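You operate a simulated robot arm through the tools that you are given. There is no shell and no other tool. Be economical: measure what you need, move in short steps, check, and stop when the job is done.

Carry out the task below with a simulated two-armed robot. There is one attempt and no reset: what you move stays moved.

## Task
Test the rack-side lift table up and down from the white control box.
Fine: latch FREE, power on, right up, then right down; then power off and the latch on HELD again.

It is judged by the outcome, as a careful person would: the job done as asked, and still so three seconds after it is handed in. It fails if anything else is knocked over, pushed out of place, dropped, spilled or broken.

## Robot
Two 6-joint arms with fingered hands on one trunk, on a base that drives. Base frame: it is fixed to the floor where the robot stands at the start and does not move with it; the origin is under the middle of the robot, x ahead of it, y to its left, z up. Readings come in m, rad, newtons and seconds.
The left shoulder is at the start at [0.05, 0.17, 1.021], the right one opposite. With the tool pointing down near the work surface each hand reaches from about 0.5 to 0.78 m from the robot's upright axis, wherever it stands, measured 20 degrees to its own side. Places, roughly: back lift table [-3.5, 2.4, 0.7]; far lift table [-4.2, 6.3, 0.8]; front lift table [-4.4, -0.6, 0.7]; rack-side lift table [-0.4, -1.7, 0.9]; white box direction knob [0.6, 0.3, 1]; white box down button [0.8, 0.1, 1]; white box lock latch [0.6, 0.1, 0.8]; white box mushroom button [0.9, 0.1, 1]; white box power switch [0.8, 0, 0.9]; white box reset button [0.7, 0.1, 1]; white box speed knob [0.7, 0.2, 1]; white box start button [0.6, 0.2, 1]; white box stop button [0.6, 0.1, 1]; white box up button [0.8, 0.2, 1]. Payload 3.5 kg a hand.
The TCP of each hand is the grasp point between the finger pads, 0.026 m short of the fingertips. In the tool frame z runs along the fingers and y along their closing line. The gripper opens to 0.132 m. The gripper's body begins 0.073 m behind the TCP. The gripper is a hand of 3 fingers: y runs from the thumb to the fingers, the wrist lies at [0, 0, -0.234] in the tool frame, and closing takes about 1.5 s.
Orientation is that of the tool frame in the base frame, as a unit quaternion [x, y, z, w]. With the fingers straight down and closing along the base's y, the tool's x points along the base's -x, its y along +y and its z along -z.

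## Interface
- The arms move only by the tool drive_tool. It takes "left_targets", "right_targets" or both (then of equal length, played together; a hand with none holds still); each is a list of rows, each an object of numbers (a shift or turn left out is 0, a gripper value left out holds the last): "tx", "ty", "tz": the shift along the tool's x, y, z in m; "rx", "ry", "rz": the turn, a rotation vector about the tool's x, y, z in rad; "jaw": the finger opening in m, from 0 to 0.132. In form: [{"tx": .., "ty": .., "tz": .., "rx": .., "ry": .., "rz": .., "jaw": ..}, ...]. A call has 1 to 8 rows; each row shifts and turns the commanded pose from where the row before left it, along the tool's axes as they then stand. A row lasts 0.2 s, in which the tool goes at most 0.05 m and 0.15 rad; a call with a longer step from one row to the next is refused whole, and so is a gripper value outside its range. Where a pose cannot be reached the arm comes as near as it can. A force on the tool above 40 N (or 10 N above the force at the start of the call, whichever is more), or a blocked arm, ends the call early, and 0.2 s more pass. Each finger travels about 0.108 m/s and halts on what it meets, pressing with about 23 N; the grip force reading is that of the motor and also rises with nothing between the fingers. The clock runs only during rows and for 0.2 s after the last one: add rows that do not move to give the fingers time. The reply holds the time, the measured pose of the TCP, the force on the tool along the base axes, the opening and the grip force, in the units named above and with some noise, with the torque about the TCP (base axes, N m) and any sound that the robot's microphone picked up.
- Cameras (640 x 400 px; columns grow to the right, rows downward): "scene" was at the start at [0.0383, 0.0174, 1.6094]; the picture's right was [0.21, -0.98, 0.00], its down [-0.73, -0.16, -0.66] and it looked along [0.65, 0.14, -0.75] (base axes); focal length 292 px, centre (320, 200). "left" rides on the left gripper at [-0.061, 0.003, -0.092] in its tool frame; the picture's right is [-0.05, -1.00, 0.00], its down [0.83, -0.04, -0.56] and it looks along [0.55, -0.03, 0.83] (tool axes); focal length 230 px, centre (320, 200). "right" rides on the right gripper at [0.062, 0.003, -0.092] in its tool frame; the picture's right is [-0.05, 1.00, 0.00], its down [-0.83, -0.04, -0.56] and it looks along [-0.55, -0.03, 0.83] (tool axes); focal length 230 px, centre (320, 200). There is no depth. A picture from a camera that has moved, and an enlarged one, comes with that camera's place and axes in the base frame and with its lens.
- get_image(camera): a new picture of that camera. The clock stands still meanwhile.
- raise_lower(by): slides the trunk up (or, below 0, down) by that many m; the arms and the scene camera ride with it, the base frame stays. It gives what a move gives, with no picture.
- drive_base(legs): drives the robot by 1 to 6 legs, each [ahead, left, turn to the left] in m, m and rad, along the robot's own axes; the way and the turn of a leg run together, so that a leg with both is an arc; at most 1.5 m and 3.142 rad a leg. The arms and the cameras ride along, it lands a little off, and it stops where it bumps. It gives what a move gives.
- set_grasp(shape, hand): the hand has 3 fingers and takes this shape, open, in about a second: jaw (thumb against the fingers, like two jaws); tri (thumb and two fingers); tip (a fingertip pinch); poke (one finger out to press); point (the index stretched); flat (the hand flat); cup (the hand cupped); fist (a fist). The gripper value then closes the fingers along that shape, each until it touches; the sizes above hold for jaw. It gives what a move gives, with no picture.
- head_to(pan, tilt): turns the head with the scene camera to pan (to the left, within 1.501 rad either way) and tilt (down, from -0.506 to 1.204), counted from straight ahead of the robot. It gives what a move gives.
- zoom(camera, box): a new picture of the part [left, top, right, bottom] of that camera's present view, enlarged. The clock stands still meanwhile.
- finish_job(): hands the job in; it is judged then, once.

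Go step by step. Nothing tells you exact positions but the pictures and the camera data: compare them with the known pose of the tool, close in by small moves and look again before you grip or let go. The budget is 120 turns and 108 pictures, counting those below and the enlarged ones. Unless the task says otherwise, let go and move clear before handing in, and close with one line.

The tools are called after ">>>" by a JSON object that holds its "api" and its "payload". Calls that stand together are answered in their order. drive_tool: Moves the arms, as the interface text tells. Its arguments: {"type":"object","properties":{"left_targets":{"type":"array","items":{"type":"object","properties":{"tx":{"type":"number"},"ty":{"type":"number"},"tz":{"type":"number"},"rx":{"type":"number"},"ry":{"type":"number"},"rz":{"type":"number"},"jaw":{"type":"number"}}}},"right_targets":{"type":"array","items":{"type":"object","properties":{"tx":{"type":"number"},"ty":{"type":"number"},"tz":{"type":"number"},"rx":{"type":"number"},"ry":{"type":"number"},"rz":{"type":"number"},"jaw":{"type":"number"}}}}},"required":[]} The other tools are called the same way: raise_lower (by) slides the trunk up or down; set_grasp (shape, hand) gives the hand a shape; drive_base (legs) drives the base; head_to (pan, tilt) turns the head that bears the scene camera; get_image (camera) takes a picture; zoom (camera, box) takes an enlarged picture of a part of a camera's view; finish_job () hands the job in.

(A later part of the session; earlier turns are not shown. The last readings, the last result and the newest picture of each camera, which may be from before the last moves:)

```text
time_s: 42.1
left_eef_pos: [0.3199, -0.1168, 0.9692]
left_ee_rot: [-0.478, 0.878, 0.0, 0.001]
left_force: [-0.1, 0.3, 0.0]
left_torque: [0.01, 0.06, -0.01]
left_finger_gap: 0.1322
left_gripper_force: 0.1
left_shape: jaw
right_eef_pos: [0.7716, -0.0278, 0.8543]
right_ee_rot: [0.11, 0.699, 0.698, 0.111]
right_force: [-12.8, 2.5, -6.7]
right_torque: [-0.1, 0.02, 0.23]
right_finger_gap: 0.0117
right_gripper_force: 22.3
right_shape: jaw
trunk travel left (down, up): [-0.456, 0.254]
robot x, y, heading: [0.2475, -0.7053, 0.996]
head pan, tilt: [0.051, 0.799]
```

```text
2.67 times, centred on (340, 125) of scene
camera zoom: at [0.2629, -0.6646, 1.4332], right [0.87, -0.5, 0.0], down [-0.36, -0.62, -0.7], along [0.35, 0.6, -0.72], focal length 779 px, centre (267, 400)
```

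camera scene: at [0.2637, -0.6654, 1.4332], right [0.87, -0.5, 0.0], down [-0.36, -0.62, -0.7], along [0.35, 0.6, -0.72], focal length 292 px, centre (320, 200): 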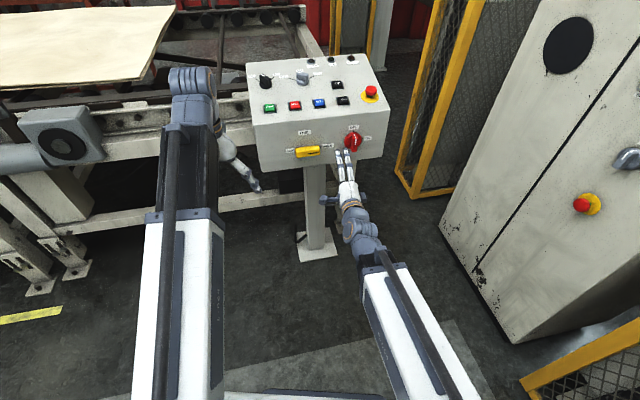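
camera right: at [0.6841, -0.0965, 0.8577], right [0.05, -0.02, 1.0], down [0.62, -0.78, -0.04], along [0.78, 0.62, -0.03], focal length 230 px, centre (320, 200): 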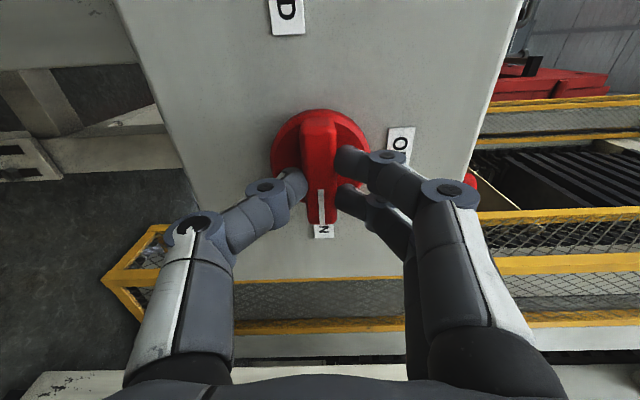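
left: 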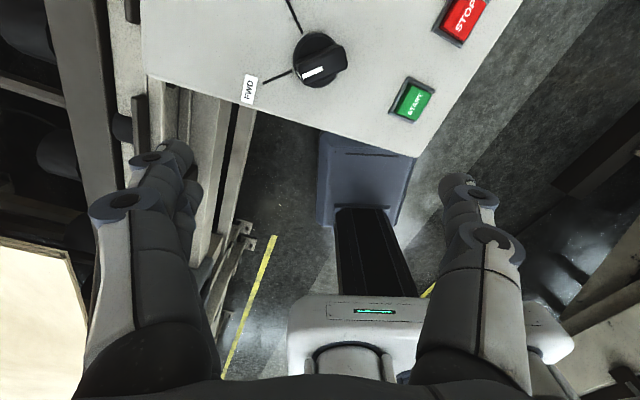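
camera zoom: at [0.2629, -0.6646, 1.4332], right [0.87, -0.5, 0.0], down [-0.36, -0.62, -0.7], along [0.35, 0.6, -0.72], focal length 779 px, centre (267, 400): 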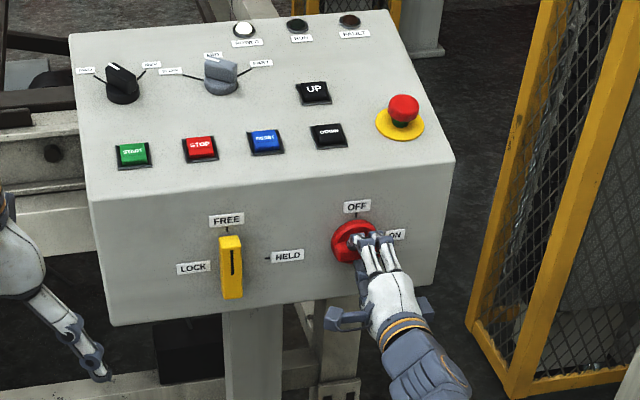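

Power lamp lit: power is ON. Releasing the knob, backing off, then moving the hand clear to the right.

>>> {"api": "drive_tool", "payload": {"right_targets": [{"jaw": 0.132}, {}, {}, {}, {}, {"tz": -0.04}, {"tz": -0.04}, {"tz": -0.04}]}}

>>> {"api": "drive_tool", "payload": {"right_targets": [{"tx": -0.045}, {"tx": -0.045}, {"tx": -0.045}, {}]}}

>>> {"api": "raise_lower", "payload": {"by": 0.18}}

>>> {"api": "get_image", "payload": {"camera": "scene"}}

```text
time_s: 43.9
left_eef_pos: [0.321, -0.1174, 0.9693]
left_ee_rot: [-0.479, 0.878, 0.001, 0.001]
left_force: [0.5, 0.4, -0.7]
left_torque: [0.0, 0.01, -0.03]
left_finger_gap: 0.132
left_gripper_force: 0.0
left_shape: jaw
right_eef_pos: [0.7338, -0.144, 0.8549]
right_ee_rot: [0.108, 0.699, 0.698, 0.112]
right_force: [-0.4, -0.1, -0.7]
right_torque: [-0.01, -0.03, -0.05]
right_finger_gap: 0.132
right_gripper_force: 0.1
right_shape: jaw
trunk travel left (down, up): [-0.456, 0.254]
robot x, y, heading: [0.2426, -0.702, 0.998]
head pan, tilt: [0.051, 0.799]
```

```text
time_s: 44.9
left_eef_pos: [0.321, -0.1171, 0.9688]
left_ee_rot: [-0.479, 0.878, 0.0, 0.001]
left_force: [0.2, 0.5, 0.0]
left_torque: [0.02, 0.01, -0.02]
left_finger_gap: 0.1317
left_gripper_force: 0.1
left_shape: jaw
right_eef_pos: [0.8636, -0.1858, 0.8566]
right_ee_rot: [0.11, 0.698, 0.698, 0.113]
right_force: [0.1, -0.1, -0.9]
right_torque: [0.03, 0.0, 0.01]
right_finger_gap: 0.132
right_gripper_force: 0.0
right_shape: jaw
trunk travel left (down, up): [-0.456, 0.254]
robot x, y, heading: [0.2428, -0.7047, 1.0]
head pan, tilt: [0.051, 0.799]
```

```text
time_s: 46.9
left_eef_pos: [0.3207, -0.1158, 1.1491]
left_ee_rot: [-0.479, 0.878, 0.0, 0.002]
left_force: [0.5, 0.1, 0.2]
left_torque: [0.0, -0.02, -0.02]
left_finger_gap: 0.1318
left_gripper_force: 0.0
left_shape: jaw
right_eef_pos: [0.8638, -0.1833, 1.0378]
right_ee_rot: [0.11, 0.699, 0.698, 0.113]
right_force: [-0.5, 0.4, 0.1]
right_torque: [0.0, 0.02, 0.04]
right_finger_gap: 0.1319
right_gripper_force: 0.0
right_shape: jaw
trunk travel left (down, up): [-0.636, 0.074]
robot x, y, heading: [0.2425, -0.7018, 0.996]
head pan, tilt: [0.051, 0.799]
```

```text
75 pictures are left
camera scene: at [0.2638, -0.6654, 1.6132], right [0.87, -0.5, 0.0], down [-0.36, -0.62, -0.7], along [0.35, 0.6, -0.72], focal length 292 px, centre (320, 200)
```

scene: 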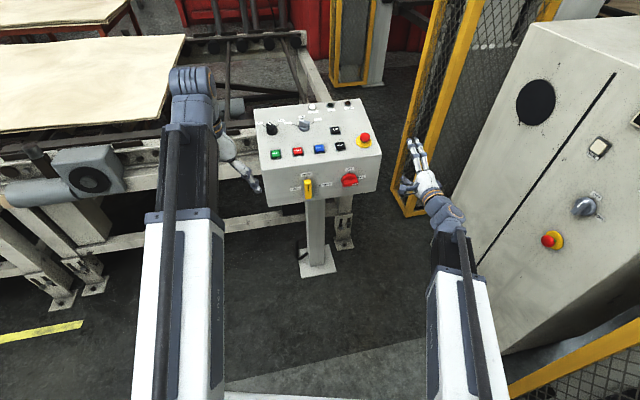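

Latch FREE and power ON confirmed. I'll drive back to the starting stance (from there the table is in view and the left hand can press the buttons).

>>> {"api": "drive_base", "payload": {"legs": [[0, 0, -0.5], [0, 0.3, 0], [0, 0, -0.5]]}}

>>> {"api": "drive_base", "payload": {"legs": [[-0.02, 0.44, 0]]}}

>>> {"api": "set_grasp", "payload": {"shape": "poke", "hand": "left"}}

>>> {"api": "head_to", "payload": {"pan": 0.15, "tilt": 0.8}}

>>> {"api": "get_image", "payload": {"camera": "scene"}}

>>> {"api": "get_image", "payload": {"camera": "left"}}

```text
time_s: 51.8
left_eef_pos: [0.6347, -0.1883, 1.1498]
left_ee_rot: [0.002, 1.0, 0.001, 0.001]
left_force: [0.0, 0.1, 0.8]
left_torque: [-0.02, -0.01, 0.01]
left_finger_gap: 0.1321
left_gripper_force: 0.0
left_shape: jaw
right_eef_pos: [0.8699, -0.6825, 1.0375]
right_ee_rot: [0.433, 0.559, 0.559, 0.433]
right_force: [-0.2, 0.8, 0.1]
right_torque: [-0.04, 0.01, -0.02]
right_finger_gap: 0.132
right_gripper_force: 0.0
right_shape: jaw
trunk travel left (down, up): [-0.636, 0.074]
robot x, y, heading: [0.101, -0.4375, -0.004]
head pan, tilt: [0.051, 0.799]
```

```text
time_s: 54.5
left_eef_pos: [0.6167, 0.2523, 1.1487]
left_ee_rot: [0.002, 1.0, 0.0, 0.002]
left_force: [0.8, 0.0, 0.5]
left_torque: [-0.01, -0.03, 0.03]
left_finger_gap: 0.1321
left_gripper_force: 0.0
left_shape: jaw
right_eef_pos: [0.8534, -0.2403, 1.0369]
right_ee_rot: [0.431, 0.56, 0.558, 0.434]
right_force: [0.5, 0.9, 0.3]
right_torque: [0.04, -0.03, -0.01]
right_finger_gap: 0.132
right_gripper_force: 0.0
right_shape: jaw
trunk travel left (down, up): [-0.636, 0.074]
robot x, y, heading: [0.0795, -0.0011, -0.005]
head pan, tilt: [0.051, 0.799]
```

```text
time_s: 55.4
left_eef_pos: [0.6166, 0.2542, 1.1501]
left_ee_rot: [0.002, 1.0, 0.0, 0.001]
left_force: [-0.3, 0.3, 1.0]
left_torque: [-0.04, 0.0, 0.01]
left_finger_gap: 0.0002
left_gripper_force: 0.0
left_shape: poke
right_eef_pos: [0.853, -0.2403, 1.0375]
right_ee_rot: [0.431, 0.56, 0.559, 0.434]
right_force: [0.5, -0.1, -0.2]
right_torque: [0.03, -0.02, -0.03]
right_finger_gap: 0.132
right_gripper_force: 0.1
right_shape: jaw
trunk travel left (down, up): [-0.636, 0.074]
robot x, y, heading: [0.0802, 0.0007, -0.002]
head pan, tilt: [0.051, 0.799]
```

```text
time_s: 56.1
left_eef_pos: [0.617, 0.2534, 1.1495]
left_ee_rot: [0.001, 1.0, 0.0, 0.001]
left_force: [0.2, 0.4, 0.0]
left_torque: [0.0, 0.0, 0.0]
left_finger_gap: 0.0002
left_gripper_force: 0.1
left_shape: poke
right_eef_pos: [0.8538, -0.2408, 1.0372]
right_ee_rot: [0.432, 0.56, 0.558, 0.434]
right_force: [-0.8, -0.5, -0.7]
right_torque: [0.02, 0.01, -0.05]
right_finger_gap: 0.1319
right_gripper_force: 0.0
right_shape: jaw
trunk travel left (down, up): [-0.636, 0.074]
robot x, y, heading: [0.0815, 0.0027, -0.002]
head pan, tilt: [0.15, 0.799]
```

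```text
74 pictures are left
camera scene: at [0.1235, 0.0151, 1.6132], right [0.15, -0.99, 0.0], down [-0.71, -0.1, -0.7], along [0.69, 0.1, -0.72], focal length 292 px, centre (320, 200)
```

scene: 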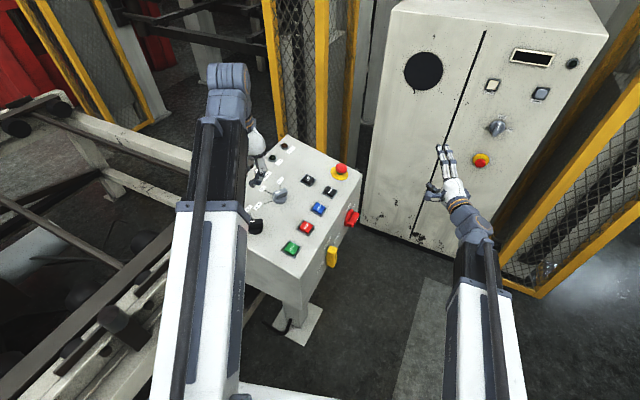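

```text
73 pictures are left
camera left: at [0.6775, 0.2569, 1.2424], right [0.05, -1.0, 0.0], down [-0.83, -0.04, 0.55], along [-0.55, -0.03, -0.83], focal length 230 px, centre (320, 200)
```

left: 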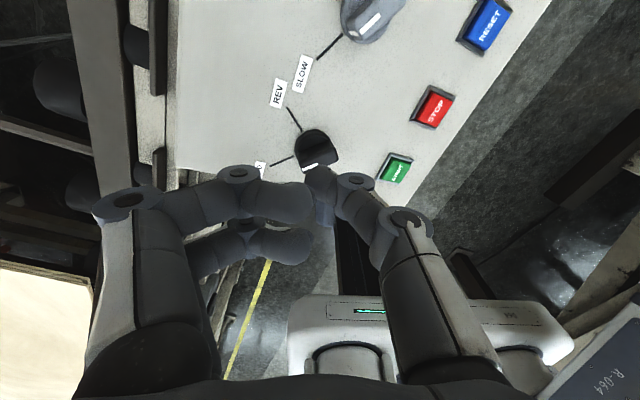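

Poke shape puts the fingertip near the TCP axis. Moving the left hand above UP (est. 0.805, 0.154, 0.993).

>>> {"api": "drive_tool", "payload": {"left_targets": [{"tx": -0.038, "ty": -0.02}, {"tx": -0.038, "ty": -0.02}, {"tx": -0.038, "ty": -0.02}, {"tx": -0.038, "ty": -0.02}, {"tx": -0.036, "ty": -0.019}, {"tz": 0.03}, {"tz": 0.03}, {}]}}

>>> {"api": "get_image", "payload": {"camera": "left"}}

>>> {"api": "zoom", "payload": {"camera": "scene", "box": [240, 120, 400, 220]}}

```text
time_s: 57.9
left_eef_pos: [0.7914, 0.1547, 1.0854]
left_ee_rot: [0.002, 1.0, 0.0, 0.001]
left_force: [0.2, -0.2, -0.7]
left_torque: [0.01, -0.03, 0.0]
left_finger_gap: 0.0
left_gripper_force: 0.1
left_shape: poke
left hand out of reach, approached as far as the arm can: row 5
right_eef_pos: [0.8521, -0.241, 1.0371]
right_ee_rot: [0.432, 0.56, 0.558, 0.434]
right_force: [-0.5, 0.8, -0.1]
right_torque: [0.02, 0.0, 0.01]
right_finger_gap: 0.132
right_gripper_force: 0.1
right_shape: jaw
trunk travel left (down, up): [-0.636, 0.074]
robot x, y, heading: [0.0862, 0.0037, -0.003]
head pan, tilt: [0.15, 0.799]
```

```text
72 pictures are left
camera left: at [0.8515, 0.1575, 1.1778], right [0.05, -1.0, 0.0], down [-0.83, -0.04, 0.55], along [-0.55, -0.03, -0.83], focal length 230 px, centre (320, 200)
```

left: 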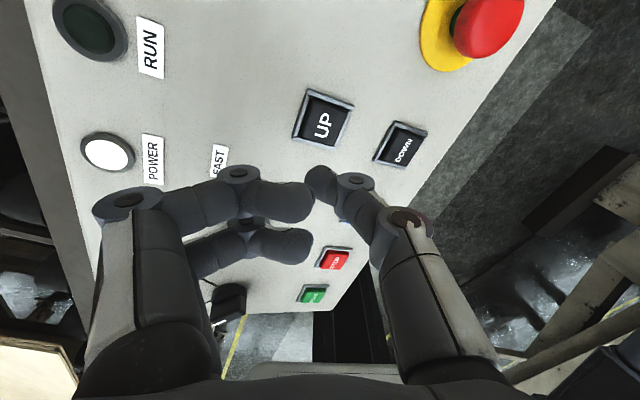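

```text
4.00 times, centred on (320, 170) of scene
camera zoom: at [0.1236, 0.015, 1.6132], right [0.15, -0.99, 0.0], down [-0.71, -0.1, -0.7], along [0.69, 0.1, -0.72], focal length 1168 px, centre (320, 320)
```

zoom: 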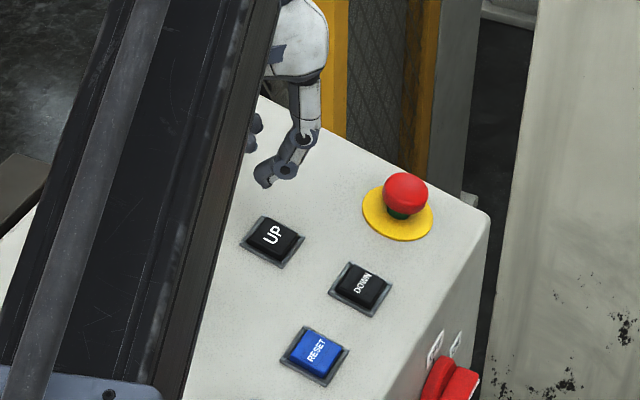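

Fingertip sits ~0.025 m below the TCP, currently ~16 mm short of UP in x. I'll nudge the base forward 0.03 m and recheck.

>>> {"api": "drive_base", "payload": {"legs": [[0.03, 0, 0]]}}

>>> {"api": "get_image", "payload": {"camera": "left"}}

```text
time_s: 58.7
left_eef_pos: [0.8231, 0.1542, 1.0846]
left_ee_rot: [0.001, 1.0, 0.0, 0.0]
left_force: [0.3, 0.5, -0.1]
left_torque: [0.0, 0.01, 0.0]
left_finger_gap: 0.0
left_gripper_force: 0.1
left_shape: poke
right_eef_pos: [0.8835, -0.24, 1.036]
right_ee_rot: [0.431, 0.56, 0.559, 0.433]
right_force: [0.8, 0.5, -1.3]
right_torque: [-0.01, -0.06, 0.0]
right_finger_gap: 0.132
right_gripper_force: 0.1
right_shape: jaw
trunk travel left (down, up): [-0.636, 0.074]
robot x, y, heading: [0.1136, 0.0009, -0.007]
head pan, tilt: [0.15, 0.799]
```

```text
70 pictures are left
camera left: at [0.8831, 0.1575, 1.1772], right [0.05, -1.0, 0.0], down [-0.83, -0.04, 0.55], along [-0.55, -0.03, -0.83], focal length 230 px, centre (320, 200)
```

left: 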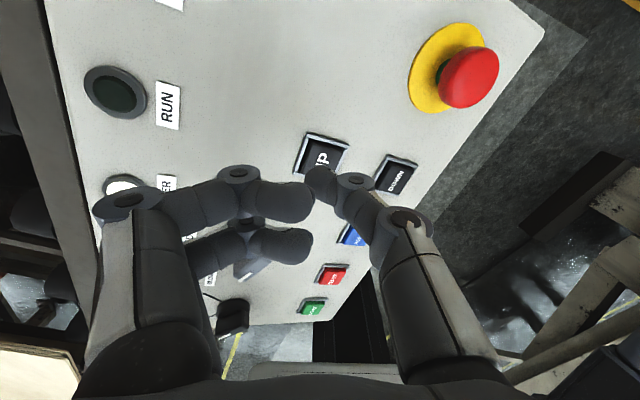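

>>> {"api": "drive_tool", "payload": {"left_targets": [{"tx": 0.015}, {"tz": 0.025}, {"tz": 0.022}, {}]}}

>>> {"api": "zoom", "payload": {"camera": "scene", "box": [240, 120, 400, 220]}}

>>> {"api": "zoom", "payload": {"camera": "left", "box": [240, 110, 440, 235]}}

```text
time_s: 59.7
left_eef_pos: [0.8059, 0.1541, 1.0368]
left_ee_rot: [0.001, 1.0, 0.0, 0.001]
left_force: [0.5, 0.5, 0.0]
left_torque: [-0.01, -0.01, 0.02]
left_finger_gap: 0.0001
left_gripper_force: 0.1
left_shape: poke
right_eef_pos: [0.884, -0.2414, 1.0371]
right_ee_rot: [0.432, 0.56, 0.559, 0.433]
right_force: [0.2, -0.5, -1.2]
right_torque: [-0.04, -0.03, -0.01]
right_finger_gap: 0.1319
right_gripper_force: 0.1
right_shape: jaw
trunk travel left (down, up): [-0.636, 0.074]
robot x, y, heading: [0.1126, 0.0041, -0.004]
head pan, tilt: [0.15, 0.799]
```

```text
4.00 times, centred on (320, 170) of scene
camera zoom: at [0.1541, 0.015, 1.6132], right [0.15, -0.99, 0.0], down [-0.71, -0.1, -0.7], along [0.69, 0.1, -0.72], focal length 1168 px, centre (320, 320)
```

zoom: 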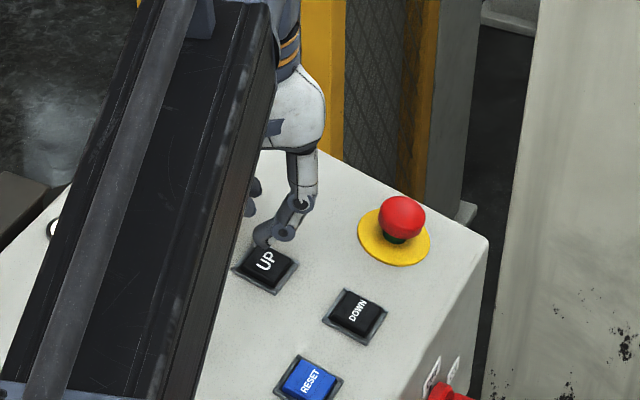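

```text
3.20 times, centred on (340, 172) of left
camera zoom: at [0.867, 0.1574, 1.1303], right [0.05, -1.0, 0.0], down [-0.83, -0.04, 0.55], along [-0.55, -0.03, -0.83], focal length 736 px, centre (256, 288)
```

zoom: 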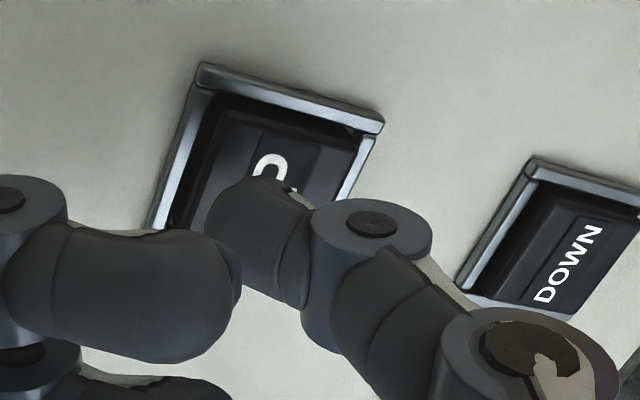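

The fingertip is ~18 mm above UP. Turning the head to watch the table before pressing.

>>> {"api": "head_to", "payload": {"pan": -1.5, "tilt": 0.4}}

>>> {"api": "get_image", "payload": {"camera": "scene"}}

>>> {"api": "drive_tool", "payload": {"left_targets": [{"tz": 0.008}, {"tz": 0.008}, {"tz": 0.005}, {}]}}

>>> {"api": "get_image", "payload": {"camera": "scene"}}

>>> {"api": "zoom", "payload": {"camera": "left", "box": [240, 110, 440, 235]}}

```text
time_s: 61.4
left_eef_pos: [0.8055, 0.1532, 1.0388]
left_ee_rot: [0.002, 1.0, 0.0, 0.001]
left_force: [-0.9, -0.1, 0.7]
left_torque: [-0.02, 0.0, 0.01]
left_finger_gap: 0.0001
left_gripper_force: 0.1
left_shape: poke
right_eef_pos: [0.8842, -0.241, 1.037]
right_ee_rot: [0.432, 0.56, 0.559, 0.433]
right_force: [0.4, 0.0, -0.4]
right_torque: [-0.03, 0.01, -0.02]
right_finger_gap: 0.1318
right_gripper_force: 0.1
right_shape: jaw
trunk travel left (down, up): [-0.636, 0.074]
robot x, y, heading: [0.1122, 0.0008, -0.003]
head pan, tilt: [-1.499, 0.4]
```

```text
67 pictures are left
camera scene: at [0.0807, -0.0892, 1.6483], right [-1.0, -0.07, 0.0], down [-0.03, 0.39, -0.92], along [0.06, -0.92, -0.39], focal length 292 px, centre (320, 200)
```

scene: 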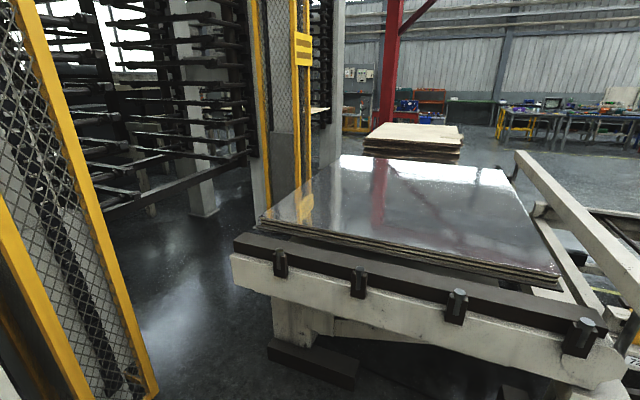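

```text
time_s: 62.4
left_eef_pos: [0.8059, 0.1527, 1.0188]
left_ee_rot: [0.001, 1.0, 0.0, 0.002]
left_force: [4.5, -1.7, 21.0]
left_torque: [0.03, -0.24, -0.05]
left_finger_gap: 0.0001
left_gripper_force: 0.1
left_shape: poke
right_eef_pos: [0.8834, -0.2414, 1.038]
right_ee_rot: [0.431, 0.56, 0.559, 0.434]
right_force: [-0.4, 0.0, 0.5]
right_torque: [-0.03, -0.03, -0.02]
right_finger_gap: 0.1319
right_gripper_force: 0.1
right_shape: jaw
trunk travel left (down, up): [-0.636, 0.074]
robot x, y, heading: [0.1165, 0.0024, -0.004]
head pan, tilt: [-1.499, 0.4]
heard: click
```

```text
66 pictures are left
camera scene: at [0.0791, -0.09, 1.6485], right [-1.0, -0.07, 0.0], down [-0.03, 0.39, -0.92], along [0.06, -0.92, -0.39], focal length 292 px, centre (320, 200)
```

scene: 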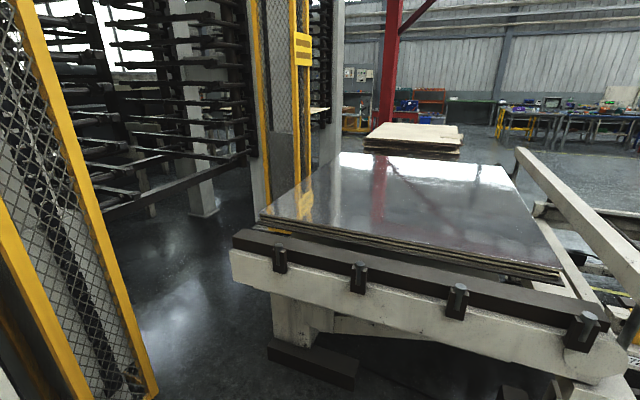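

```text
3.20 times, centred on (340, 172) of left
camera zoom: at [0.8667, 0.157, 1.1129], right [0.05, -1.0, 0.0], down [-0.83, -0.04, 0.55], along [-0.55, -0.03, -0.84], focal length 736 px, centre (256, 288)
```

zoom: 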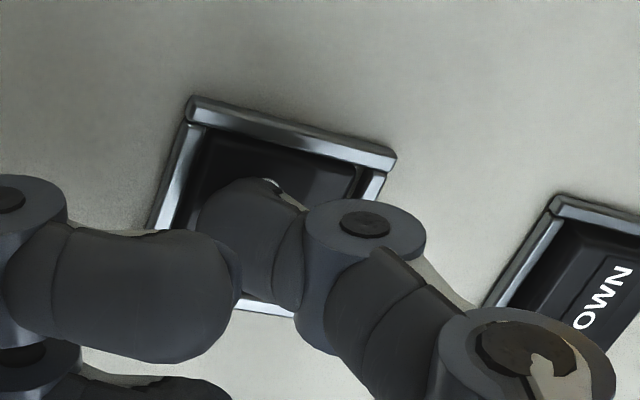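

The button clicked (21 N) and is held. Waiting while holding to see whether the table rises.

>>> {"api": "drive_tool", "payload": {"left_targets": [{}, {}, {}, {}, {}, {}, {}, {}]}}

>>> {"api": "get_image", "payload": {"camera": "scene"}}

```text
time_s: 64.2
left_eef_pos: [0.8059, 0.154, 1.0187]
left_ee_rot: [0.001, 1.0, 0.001, 0.002]
left_force: [4.6, -5.3, 25.3]
left_torque: [-0.02, -0.27, -0.02]
left_finger_gap: 0.0
left_gripper_force: 0.0
left_shape: poke
right_eef_pos: [0.8827, -0.2428, 1.0378]
right_ee_rot: [0.431, 0.559, 0.559, 0.434]
right_force: [-0.5, -0.3, -0.2]
right_torque: [-0.02, 0.03, 0.0]
right_finger_gap: 0.1318
right_gripper_force: 0.0
right_shape: jaw
trunk travel left (down, up): [-0.636, 0.074]
robot x, y, heading: [0.1134, 0.0009, -0.0]
head pan, tilt: [-1.499, 0.4]
```

```text
64 pictures are left
camera scene: at [0.0787, -0.0905, 1.6483], right [-1.0, -0.07, 0.0], down [-0.03, 0.39, -0.92], along [0.06, -0.92, -0.39], focal length 292 px, centre (320, 200)
```

scene: 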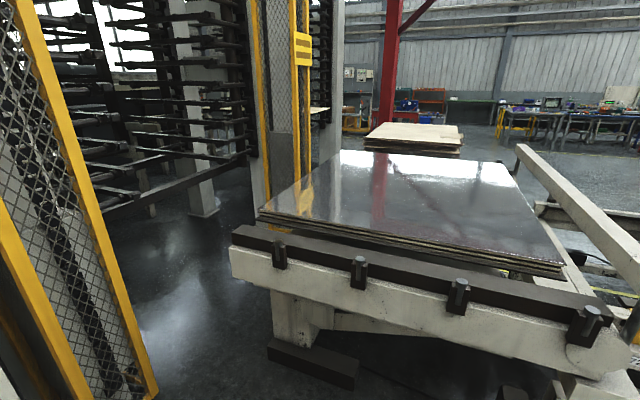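

The stack is slowly rising. Continuing to hold UP.

>>> {"api": "drive_tool", "payload": {"left_targets": [{}, {}, {}, {}, {}, {}, {}, {}]}}

>>> {"api": "drive_tool", "payload": {"left_targets": [{}, {}, {}, {}, {}, {}, {}, {}]}}

>>> {"api": "get_image", "payload": {"camera": "scene"}}

```text
time_s: 66.0
left_eef_pos: [0.8052, 0.153, 1.0186]
left_ee_rot: [0.001, 1.0, 0.001, 0.001]
left_force: [5.2, -5.5, 25.8]
left_torque: [-0.09, -0.27, -0.05]
left_finger_gap: 0.0
left_gripper_force: 0.0
left_shape: poke
right_eef_pos: [0.8821, -0.2426, 1.0369]
right_ee_rot: [0.431, 0.56, 0.559, 0.433]
right_force: [-0.2, -0.3, 0.0]
right_torque: [0.01, -0.01, 0.02]
right_finger_gap: 0.1317
right_gripper_force: 0.1
right_shape: jaw
trunk travel left (down, up): [-0.636, 0.074]
robot x, y, heading: [0.1136, 0.0005, -0.007]
head pan, tilt: [-1.499, 0.4]
```

```text
time_s: 67.8
left_eef_pos: [0.8059, 0.1537, 1.0186]
left_ee_rot: [0.001, 1.0, 0.001, 0.002]
left_force: [5.4, -6.0, 25.2]
left_torque: [-0.05, -0.31, -0.07]
left_finger_gap: 0.0001
left_gripper_force: 0.1
left_shape: poke
right_eef_pos: [0.882, -0.2418, 1.0379]
right_ee_rot: [0.431, 0.56, 0.559, 0.434]
right_force: [-0.5, -0.1, 0.0]
right_torque: [0.0, -0.01, -0.01]
right_finger_gap: 0.1318
right_gripper_force: 0.1
right_shape: jaw
trunk travel left (down, up): [-0.636, 0.074]
robot x, y, heading: [0.1141, 0.0034, -0.001]
head pan, tilt: [-1.499, 0.4]
```

```text
63 pictures are left
camera scene: at [0.0788, -0.0906, 1.6483], right [-1.0, -0.07, 0.0], down [-0.03, 0.39, -0.92], along [0.06, -0.92, -0.39], focal length 292 px, centre (320, 200)
```

scene: 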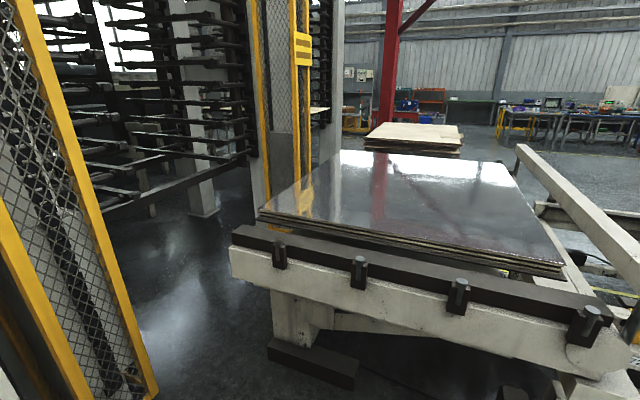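

It looks unchanged since the last picture, so likely at the top. Verifying with zooms over another hold.

>>> {"api": "zoom", "payload": {"camera": "scene", "box": [440, 200, 640, 325]}}

>>> {"api": "drive_tool", "payload": {"left_targets": [{}, {}, {}, {}, {}, {}, {}, {}]}}

>>> {"api": "zoom", "payload": {"camera": "scene", "box": [440, 200, 640, 325]}}

>>> {"api": "get_image", "payload": {"camera": "left"}}

```text
3.20 times, centred on (540, 262) of scene
camera zoom: at [0.0788, -0.0906, 1.6483], right [-1.0, -0.07, 0.0], down [-0.03, 0.39, -0.92], along [0.06, -0.92, -0.39], focal length 935 px, centre (-384, 0)
```

zoom: 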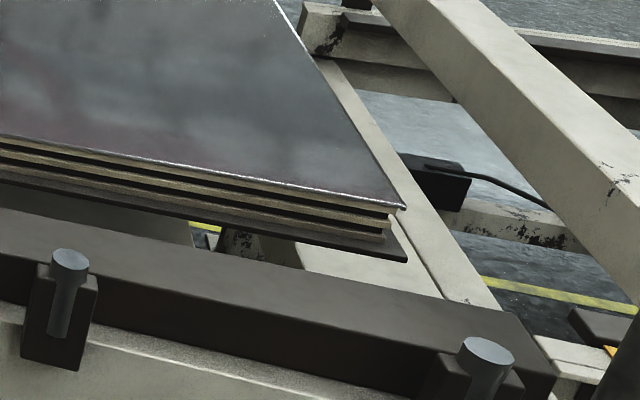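

```text
time_s: 69.6
left_eef_pos: [0.8065, 0.1537, 1.0184]
left_ee_rot: [0.002, 1.0, 0.0, 0.002]
left_force: [6.3, -6.6, 26.4]
left_torque: [-0.03, -0.3, -0.05]
left_finger_gap: 0.0
left_gripper_force: 0.0
left_shape: poke
right_eef_pos: [0.8823, -0.2404, 1.0378]
right_ee_rot: [0.431, 0.559, 0.559, 0.434]
right_force: [0.6, 0.8, -0.5]
right_torque: [0.03, -0.01, 0.01]
right_finger_gap: 0.1318
right_gripper_force: 0.0
right_shape: jaw
trunk travel left (down, up): [-0.636, 0.074]
robot x, y, heading: [0.1134, 0.0011, -0.006]
head pan, tilt: [-1.499, 0.4]
```

```text
3.20 times, centred on (540, 262) of scene
camera zoom: at [0.0788, -0.0906, 1.6483], right [-1.0, -0.07, 0.0], down [-0.03, 0.39, -0.92], along [0.06, -0.92, -0.39], focal length 935 px, centre (-384, 0)
```

zoom: 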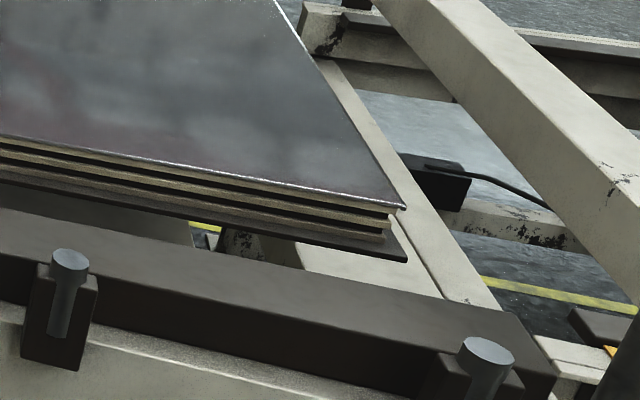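

```text
60 pictures are left
camera left: at [0.8661, 0.1567, 1.1117], right [0.05, -1.0, 0.0], down [-0.83, -0.04, 0.55], along [-0.55, -0.03, -0.83], focal length 230 px, centre (320, 200)
```

left: 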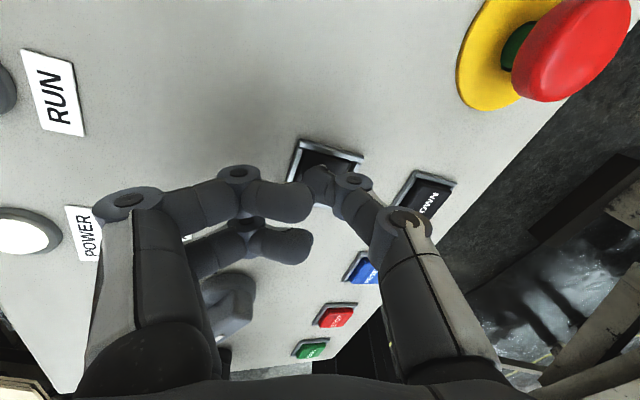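

Stationary while held. To be sure it's the top limit rather than a single step, I'll release and press UP once more.

>>> {"api": "drive_tool", "payload": {"left_targets": [{"tz": -0.02}, {}, {"tz": 0.01}, {"tz": 0.011}, {}, {}, {}, {}]}}

>>> {"api": "drive_tool", "payload": {"left_targets": [{}, {}, {}, {}, {}, {}]}}

>>> {"api": "zoom", "payload": {"camera": "scene", "box": [440, 200, 640, 325]}}

```text
time_s: 71.4
left_eef_pos: [0.8064, 0.1532, 1.0173]
left_ee_rot: [0.002, 1.0, 0.0, 0.003]
left_force: [7.8, -5.7, 28.0]
left_torque: [0.0, -0.37, -0.09]
left_finger_gap: 0.0
left_gripper_force: 0.0
left_shape: poke
right_eef_pos: [0.8827, -0.2424, 1.0366]
right_ee_rot: [0.431, 0.559, 0.56, 0.434]
right_force: [-0.6, 0.0, 0.0]
right_torque: [-0.01, -0.01, -0.01]
right_finger_gap: 0.1316
right_gripper_force: 0.0
right_shape: jaw
trunk travel left (down, up): [-0.636, 0.074]
robot x, y, heading: [0.1121, 0.001, -0.009]
head pan, tilt: [-1.499, 0.4]
heard: click
```

```text
time_s: 72.8
left_eef_pos: [0.8054, 0.1532, 1.0176]
left_ee_rot: [0.002, 1.0, 0.001, 0.001]
left_force: [-2.1, -7.3, 27.4]
left_torque: [-0.05, -0.09, -0.07]
left_finger_gap: 0.0
left_gripper_force: 0.1
left_shape: poke
right_eef_pos: [0.8815, -0.2417, 1.0375]
right_ee_rot: [0.431, 0.56, 0.559, 0.434]
right_force: [-0.2, -0.1, -0.5]
right_torque: [0.0, 0.0, 0.0]
right_finger_gap: 0.1317
right_gripper_force: 0.0
right_shape: jaw
trunk travel left (down, up): [-0.636, 0.074]
robot x, y, heading: [0.1107, 0.0004, -0.005]
head pan, tilt: [-1.499, 0.4]
```

```text
3.20 times, centred on (540, 262) of scene
camera zoom: at [0.0776, -0.0908, 1.6482], right [-1.0, -0.07, 0.0], down [-0.02, 0.39, -0.92], along [0.06, -0.92, -0.39], focal length 935 px, centre (-384, 0)
```

zoom: 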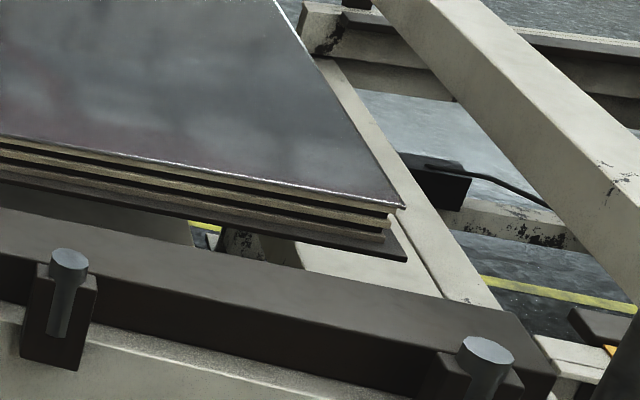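

Still unchanged: it's at the top. Lifting off and moving over DOWN (0.780, 0.080).

>>> {"api": "drive_tool", "payload": {"left_targets": [{"tz": -0.03}, {"tz": -0.02}, {"tx": 0.013, "ty": -0.037}, {"tx": 0.012, "ty": -0.037}, {"tz": 0.025}, {"tz": 0.022}, {}]}}

>>> {"api": "zoom", "payload": {"camera": "left", "box": [200, 100, 440, 250]}}

>>> {"api": "head_to", "payload": {"pan": 0.15, "tilt": 0.8}}

>>> {"api": "zoom", "payload": {"camera": "scene", "box": [240, 120, 400, 220]}}

```text
time_s: 74.4
left_eef_pos: [0.7811, 0.0803, 1.0184]
left_ee_rot: [0.002, 1.0, 0.0, 0.001]
left_force: [0.3, 0.2, 0.3]
left_torque: [0.01, 0.0, -0.01]
left_finger_gap: 0.0001
left_gripper_force: 0.0
left_shape: poke
right_eef_pos: [0.8843, -0.2402, 1.0369]
right_ee_rot: [0.431, 0.561, 0.559, 0.433]
right_force: [0.1, 0.1, 0.3]
right_torque: [-0.02, 0.02, 0.04]
right_finger_gap: 0.1318
right_gripper_force: 0.1
right_shape: jaw
trunk travel left (down, up): [-0.636, 0.074]
robot x, y, heading: [0.11, -0.0017, -0.003]
head pan, tilt: [-1.499, 0.4]
```

```text
2.67 times, centred on (320, 175) of left
camera zoom: at [0.8409, 0.0838, 1.1111], right [0.05, -1.0, 0.0], down [-0.83, -0.04, 0.55], along [-0.55, -0.03, -0.83], focal length 614 px, centre (320, 267)
```

zoom: 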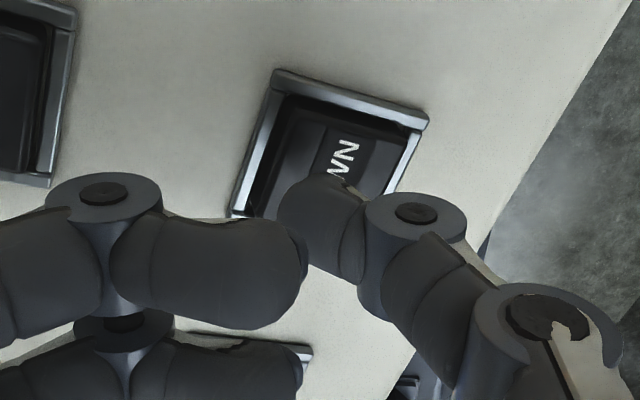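

```text
time_s: 76.1
left_eef_pos: [0.7818, 0.0804, 1.0192]
left_ee_rot: [0.002, 1.0, -0.001, 0.001]
left_force: [0.1, 0.3, -0.4]
left_torque: [-0.02, -0.04, 0.0]
left_finger_gap: 0.0002
left_gripper_force: 0.2
left_shape: poke
right_eef_pos: [0.8833, -0.2409, 1.0376]
right_ee_rot: [0.431, 0.56, 0.559, 0.433]
right_force: [0.3, 0.2, -0.6]
right_torque: [-0.01, 0.0, 0.0]
right_finger_gap: 0.1319
right_gripper_force: 0.0
right_shape: jaw
trunk travel left (down, up): [-0.636, 0.074]
robot x, y, heading: [0.1155, 0.0011, -0.009]
head pan, tilt: [0.15, 0.799]
```

```text
4.00 times, centred on (320, 170) of scene
camera zoom: at [0.1541, 0.0149, 1.6132], right [0.15, -0.99, 0.0], down [-0.71, -0.1, -0.7], along [0.69, 0.1, -0.72], focal length 1168 px, centre (320, 320)
```

zoom: 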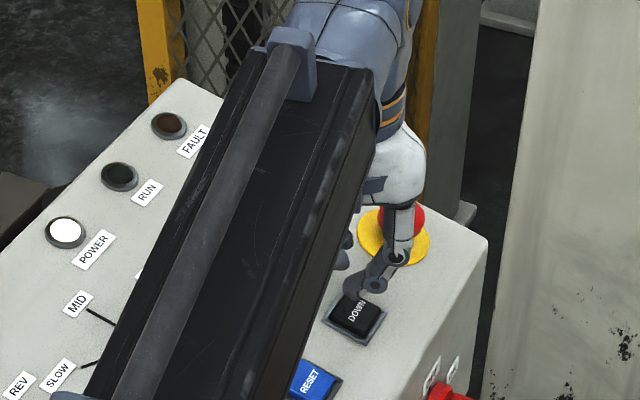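

Tip is slightly right of DOWN's centre; I'll correct by 8 mm, turn the head to the table, and press.

>>> {"api": "head_to", "payload": {"pan": -1.5, "tilt": 0.4}}

>>> {"api": "drive_tool", "payload": {"left_targets": [{"ty": 0.008, "tx": 0.004}, {"tz": 0.008}, {"tz": 0.007}, {"tz": 0.004}, {}]}}

>>> {"api": "zoom", "payload": {"camera": "left", "box": [200, 100, 440, 250]}}

```text
time_s: 77.8
left_eef_pos: [0.7805, 0.0807, 1.0186]
left_ee_rot: [0.001, 1.0, 0.0, 0.002]
left_force: [-0.7, -0.3, 0.3]
left_torque: [0.01, 0.0, 0.04]
left_finger_gap: 0.0
left_gripper_force: 0.1
left_shape: poke
right_eef_pos: [0.8819, -0.2416, 1.0374]
right_ee_rot: [0.431, 0.561, 0.558, 0.434]
right_force: [0.0, 0.2, -0.6]
right_torque: [0.03, 0.0, 0.02]
right_finger_gap: 0.132
right_gripper_force: 0.1
right_shape: jaw
trunk travel left (down, up): [-0.636, 0.074]
robot x, y, heading: [0.1115, 0.0016, -0.007]
head pan, tilt: [-1.499, 0.4]
```

```text
time_s: 79.0
left_eef_pos: [0.7771, 0.0868, 1.0015]
left_ee_rot: [0.002, 1.0, 0.001, 0.003]
left_force: [4.0, -2.5, 20.9]
left_torque: [0.04, -0.21, -0.08]
left_finger_gap: 0.0
left_gripper_force: 0.1
left_shape: poke
right_eef_pos: [0.8827, -0.242, 1.0369]
right_ee_rot: [0.431, 0.56, 0.559, 0.434]
right_force: [-0.3, -0.2, -0.5]
right_torque: [0.0, 0.0, 0.01]
right_finger_gap: 0.1321
right_gripper_force: 0.0
right_shape: jaw
trunk travel left (down, up): [-0.636, 0.074]
robot x, y, heading: [0.1144, 0.0001, -0.008]
head pan, tilt: [-1.499, 0.4]
heard: click
```

```text
2.67 times, centred on (320, 175) of left
camera zoom: at [0.8375, 0.0909, 1.095], right [0.05, -1.0, 0.0], down [-0.83, -0.04, 0.55], along [-0.55, -0.03, -0.83], focal length 614 px, centre (320, 267)
```

zoom: 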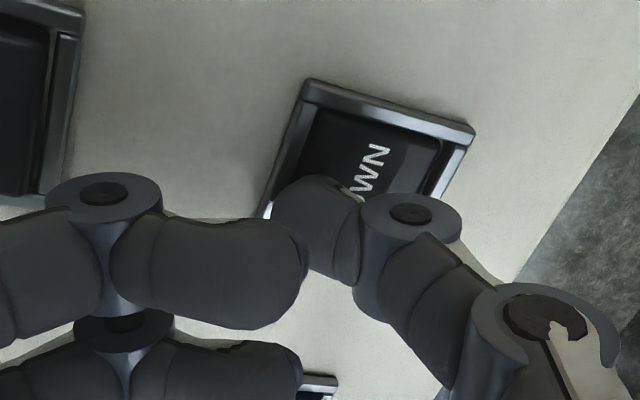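

DOWN clicked and is held. Holding and watching the table descend.

>>> {"api": "drive_tool", "payload": {"left_targets": [{}, {}, {}, {}, {}, {}, {}, {}]}}

>>> {"api": "get_image", "payload": {"camera": "scene"}}

>>> {"api": "drive_tool", "payload": {"left_targets": [{}, {}, {}, {}, {}, {}, {}, {}]}}

>>> {"api": "drive_tool", "payload": {"left_targets": [{}, {}, {}, {}, {}, {}, {}, {}]}}

>>> {"api": "get_image", "payload": {"camera": "scene"}}

```text
time_s: 80.8
left_eef_pos: [0.7767, 0.0879, 1.0012]
left_ee_rot: [0.002, 1.0, 0.0, 0.001]
left_force: [2.2, -5.6, 24.4]
left_torque: [-0.06, -0.19, -0.03]
left_finger_gap: 0.0
left_gripper_force: 0.0
left_shape: poke
right_eef_pos: [0.8817, -0.2416, 1.0383]
right_ee_rot: [0.431, 0.56, 0.559, 0.434]
right_force: [0.0, -0.3, -0.3]
right_torque: [0.01, 0.04, 0.01]
right_finger_gap: 0.1316
right_gripper_force: 0.1
right_shape: jaw
trunk travel left (down, up): [-0.636, 0.074]
robot x, y, heading: [0.1099, -0.001, -0.008]
head pan, tilt: [-1.499, 0.4]
```

```text
55 pictures are left
camera scene: at [0.0787, -0.0903, 1.6483], right [-1.0, -0.07, 0.0], down [-0.03, 0.39, -0.92], along [0.06, -0.92, -0.39], focal length 292 px, centre (320, 200)
```

scene: 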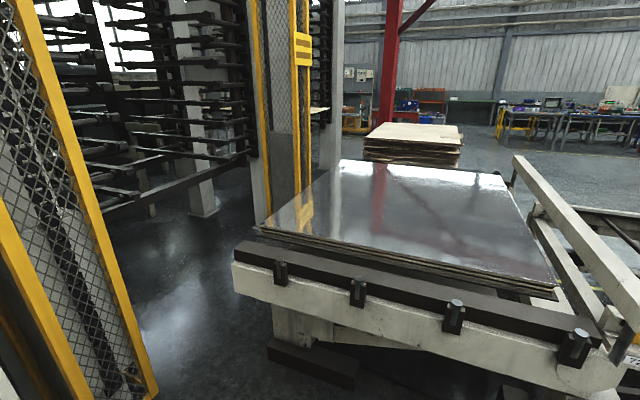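

```text
time_s: 82.6
left_eef_pos: [0.7765, 0.0884, 1.0008]
left_ee_rot: [0.001, 1.0, 0.001, 0.002]
left_force: [3.6, -6.4, 23.4]
left_torque: [-0.11, -0.22, -0.07]
left_finger_gap: 0.0
left_gripper_force: 0.1
left_shape: poke
right_eef_pos: [0.8811, -0.2419, 1.0376]
right_ee_rot: [0.432, 0.56, 0.559, 0.433]
right_force: [-0.5, -0.5, -0.9]
right_torque: [-0.01, 0.0, 0.02]
right_finger_gap: 0.1318
right_gripper_force: 0.0
right_shape: jaw
trunk travel left (down, up): [-0.636, 0.074]
robot x, y, heading: [0.1131, 0.0023, -0.005]
head pan, tilt: [-1.499, 0.4]
```

```text
time_s: 84.4
left_eef_pos: [0.777, 0.0871, 1.0009]
left_ee_rot: [0.001, 1.0, 0.001, 0.002]
left_force: [1.3, -6.8, 23.4]
left_torque: [-0.07, -0.2, -0.07]
left_finger_gap: 0.0
left_gripper_force: 0.0
left_shape: poke
right_eef_pos: [0.883, -0.2405, 1.038]
right_ee_rot: [0.431, 0.56, 0.559, 0.434]
right_force: [0.4, 0.1, 0.3]
right_torque: [-0.03, -0.01, -0.01]
right_finger_gap: 0.1319
right_gripper_force: 0.0
right_shape: jaw
trunk travel left (down, up): [-0.636, 0.074]
robot x, y, heading: [0.1114, 0.0024, -0.008]
head pan, tilt: [-1.499, 0.4]
```

```text
54 pictures are left
camera scene: at [0.0787, -0.0904, 1.6483], right [-1.0, -0.07, 0.0], down [-0.03, 0.39, -0.92], along [0.06, -0.92, -0.39], focal length 292 px, centre (320, 200)
```

scene: 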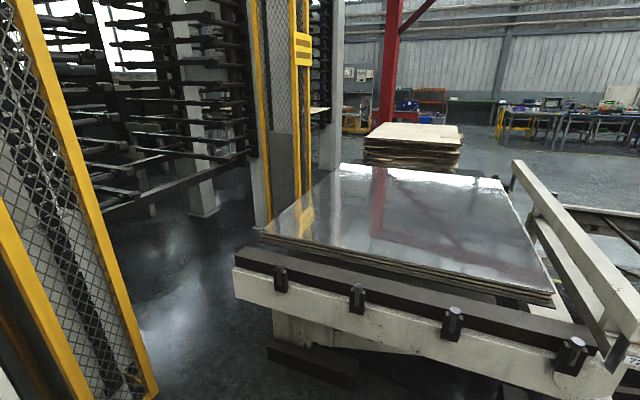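

Descending. Keep holding until it stops.

>>> {"api": "drive_tool", "payload": {"left_targets": [{}, {}, {}, {}, {}, {}, {}, {}]}}

>>> {"api": "zoom", "payload": {"camera": "scene", "box": [440, 220, 640, 345]}}

>>> {"api": "drive_tool", "payload": {"left_targets": [{}, {}, {}, {}, {}, {}, {}, {}]}}

>>> {"api": "zoom", "payload": {"camera": "scene", "box": [440, 220, 640, 345]}}

```text
time_s: 86.2
left_eef_pos: [0.7759, 0.0876, 1.0013]
left_ee_rot: [0.001, 1.0, 0.001, 0.002]
left_force: [2.5, -6.7, 23.2]
left_torque: [-0.09, -0.2, -0.07]
left_finger_gap: 0.0
left_gripper_force: 0.0
left_shape: poke
right_eef_pos: [0.8829, -0.2421, 1.0376]
right_ee_rot: [0.432, 0.56, 0.559, 0.434]
right_force: [0.1, 0.3, 0.4]
right_torque: [0.01, 0.02, -0.02]
right_finger_gap: 0.1318
right_gripper_force: 0.1
right_shape: jaw
trunk travel left (down, up): [-0.636, 0.074]
robot x, y, heading: [0.111, 0.0028, -0.007]
head pan, tilt: [-1.499, 0.4]
```

```text
3.20 times, centred on (540, 282) of scene
camera zoom: at [0.0787, -0.0904, 1.6483], right [-1.0, -0.07, 0.0], down [-0.03, 0.39, -0.92], along [0.06, -0.92, -0.39], focal length 935 px, centre (-384, -64)
```

zoom: 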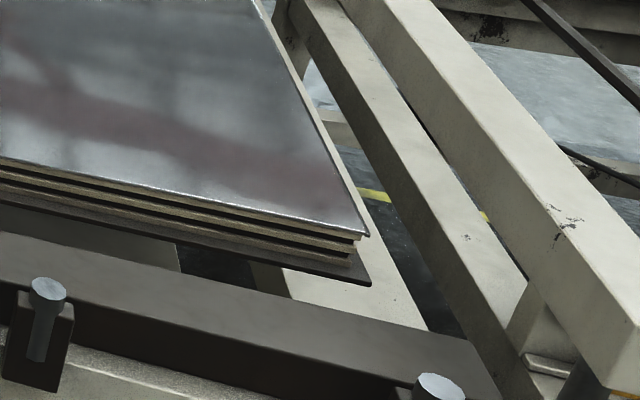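

```text
time_s: 88.0
left_eef_pos: [0.778, 0.0878, 1.0011]
left_ee_rot: [0.001, 1.0, 0.001, 0.002]
left_force: [2.5, -6.5, 23.0]
left_torque: [-0.1, -0.22, -0.06]
left_finger_gap: 0.0
left_gripper_force: 0.0
left_shape: poke
right_eef_pos: [0.882, -0.2419, 1.0373]
right_ee_rot: [0.431, 0.56, 0.559, 0.433]
right_force: [0.8, 0.1, -0.5]
right_torque: [0.01, 0.05, 0.02]
right_finger_gap: 0.1318
right_gripper_force: 0.0
right_shape: jaw
trunk travel left (down, up): [-0.636, 0.074]
robot x, y, heading: [0.1126, 0.0016, -0.003]
head pan, tilt: [-1.499, 0.4]
```

```text
3.20 times, centred on (540, 282) of scene
camera zoom: at [0.0787, -0.0904, 1.6483], right [-1.0, -0.07, 0.0], down [-0.03, 0.39, -0.92], along [0.06, -0.92, -0.39], focal length 935 px, centre (-384, -64)
```

zoom: 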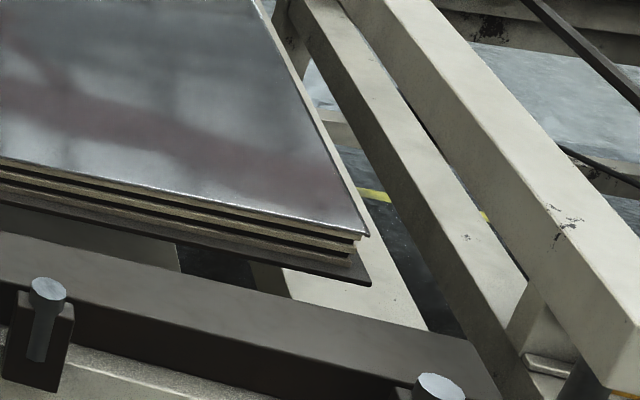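

The table has stopped at the bottom. Releasing DOWN, lifting the left hand clear and back.

>>> {"api": "drive_tool", "payload": {"left_targets": [{"tz": -0.03}, {"tz": -0.04}, {"tz": -0.04}, {"tz": -0.04}, {"tx": 0.04, "ty": 0.04}, {"tx": 0.04, "ty": 0.04}, {"tx": 0.04, "ty": 0.04}, {"tx": 0.04, "ty": 0.04}]}}

>>> {"api": "head_to", "payload": {"pan": 0.05, "tilt": 0.8}}

>>> {"api": "zoom", "payload": {"camera": "scene", "box": [200, 100, 420, 260]}}

```text
refused: row 5 steps farther than a row can; nothing moved
```

```text
time_s: 89.7
left_eef_pos: [0.777, 0.0873, 1.0016]
left_ee_rot: [0.002, 1.0, 0.001, 0.002]
left_force: [3.1, -6.3, 24.4]
left_torque: [-0.07, -0.17, -0.05]
left_finger_gap: 0.0001
left_gripper_force: 0.1
left_shape: poke
right_eef_pos: [0.8821, -0.242, 1.0372]
right_ee_rot: [0.431, 0.56, 0.559, 0.434]
right_force: [0.5, 0.5, 0.0]
right_torque: [0.0, 0.02, 0.01]
right_finger_gap: 0.1318
right_gripper_force: 0.1
right_shape: jaw
trunk travel left (down, up): [-0.636, 0.074]
robot x, y, heading: [0.1085, 0.0042, -0.005]
head pan, tilt: [0.051, 0.799]
```

```text
2.50 times, centred on (310, 180) of scene
camera zoom: at [0.153, 0.0059, 1.6133], right [0.05, -1.0, 0.0], down [-0.72, -0.03, -0.7], along [0.7, 0.03, -0.72], focal length 730 px, centre (345, 250)
```

zoom: 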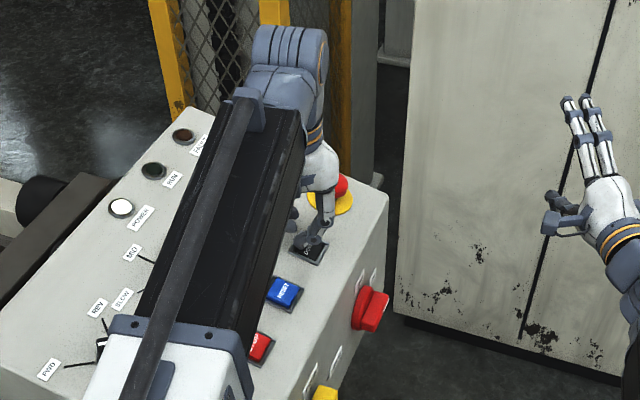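

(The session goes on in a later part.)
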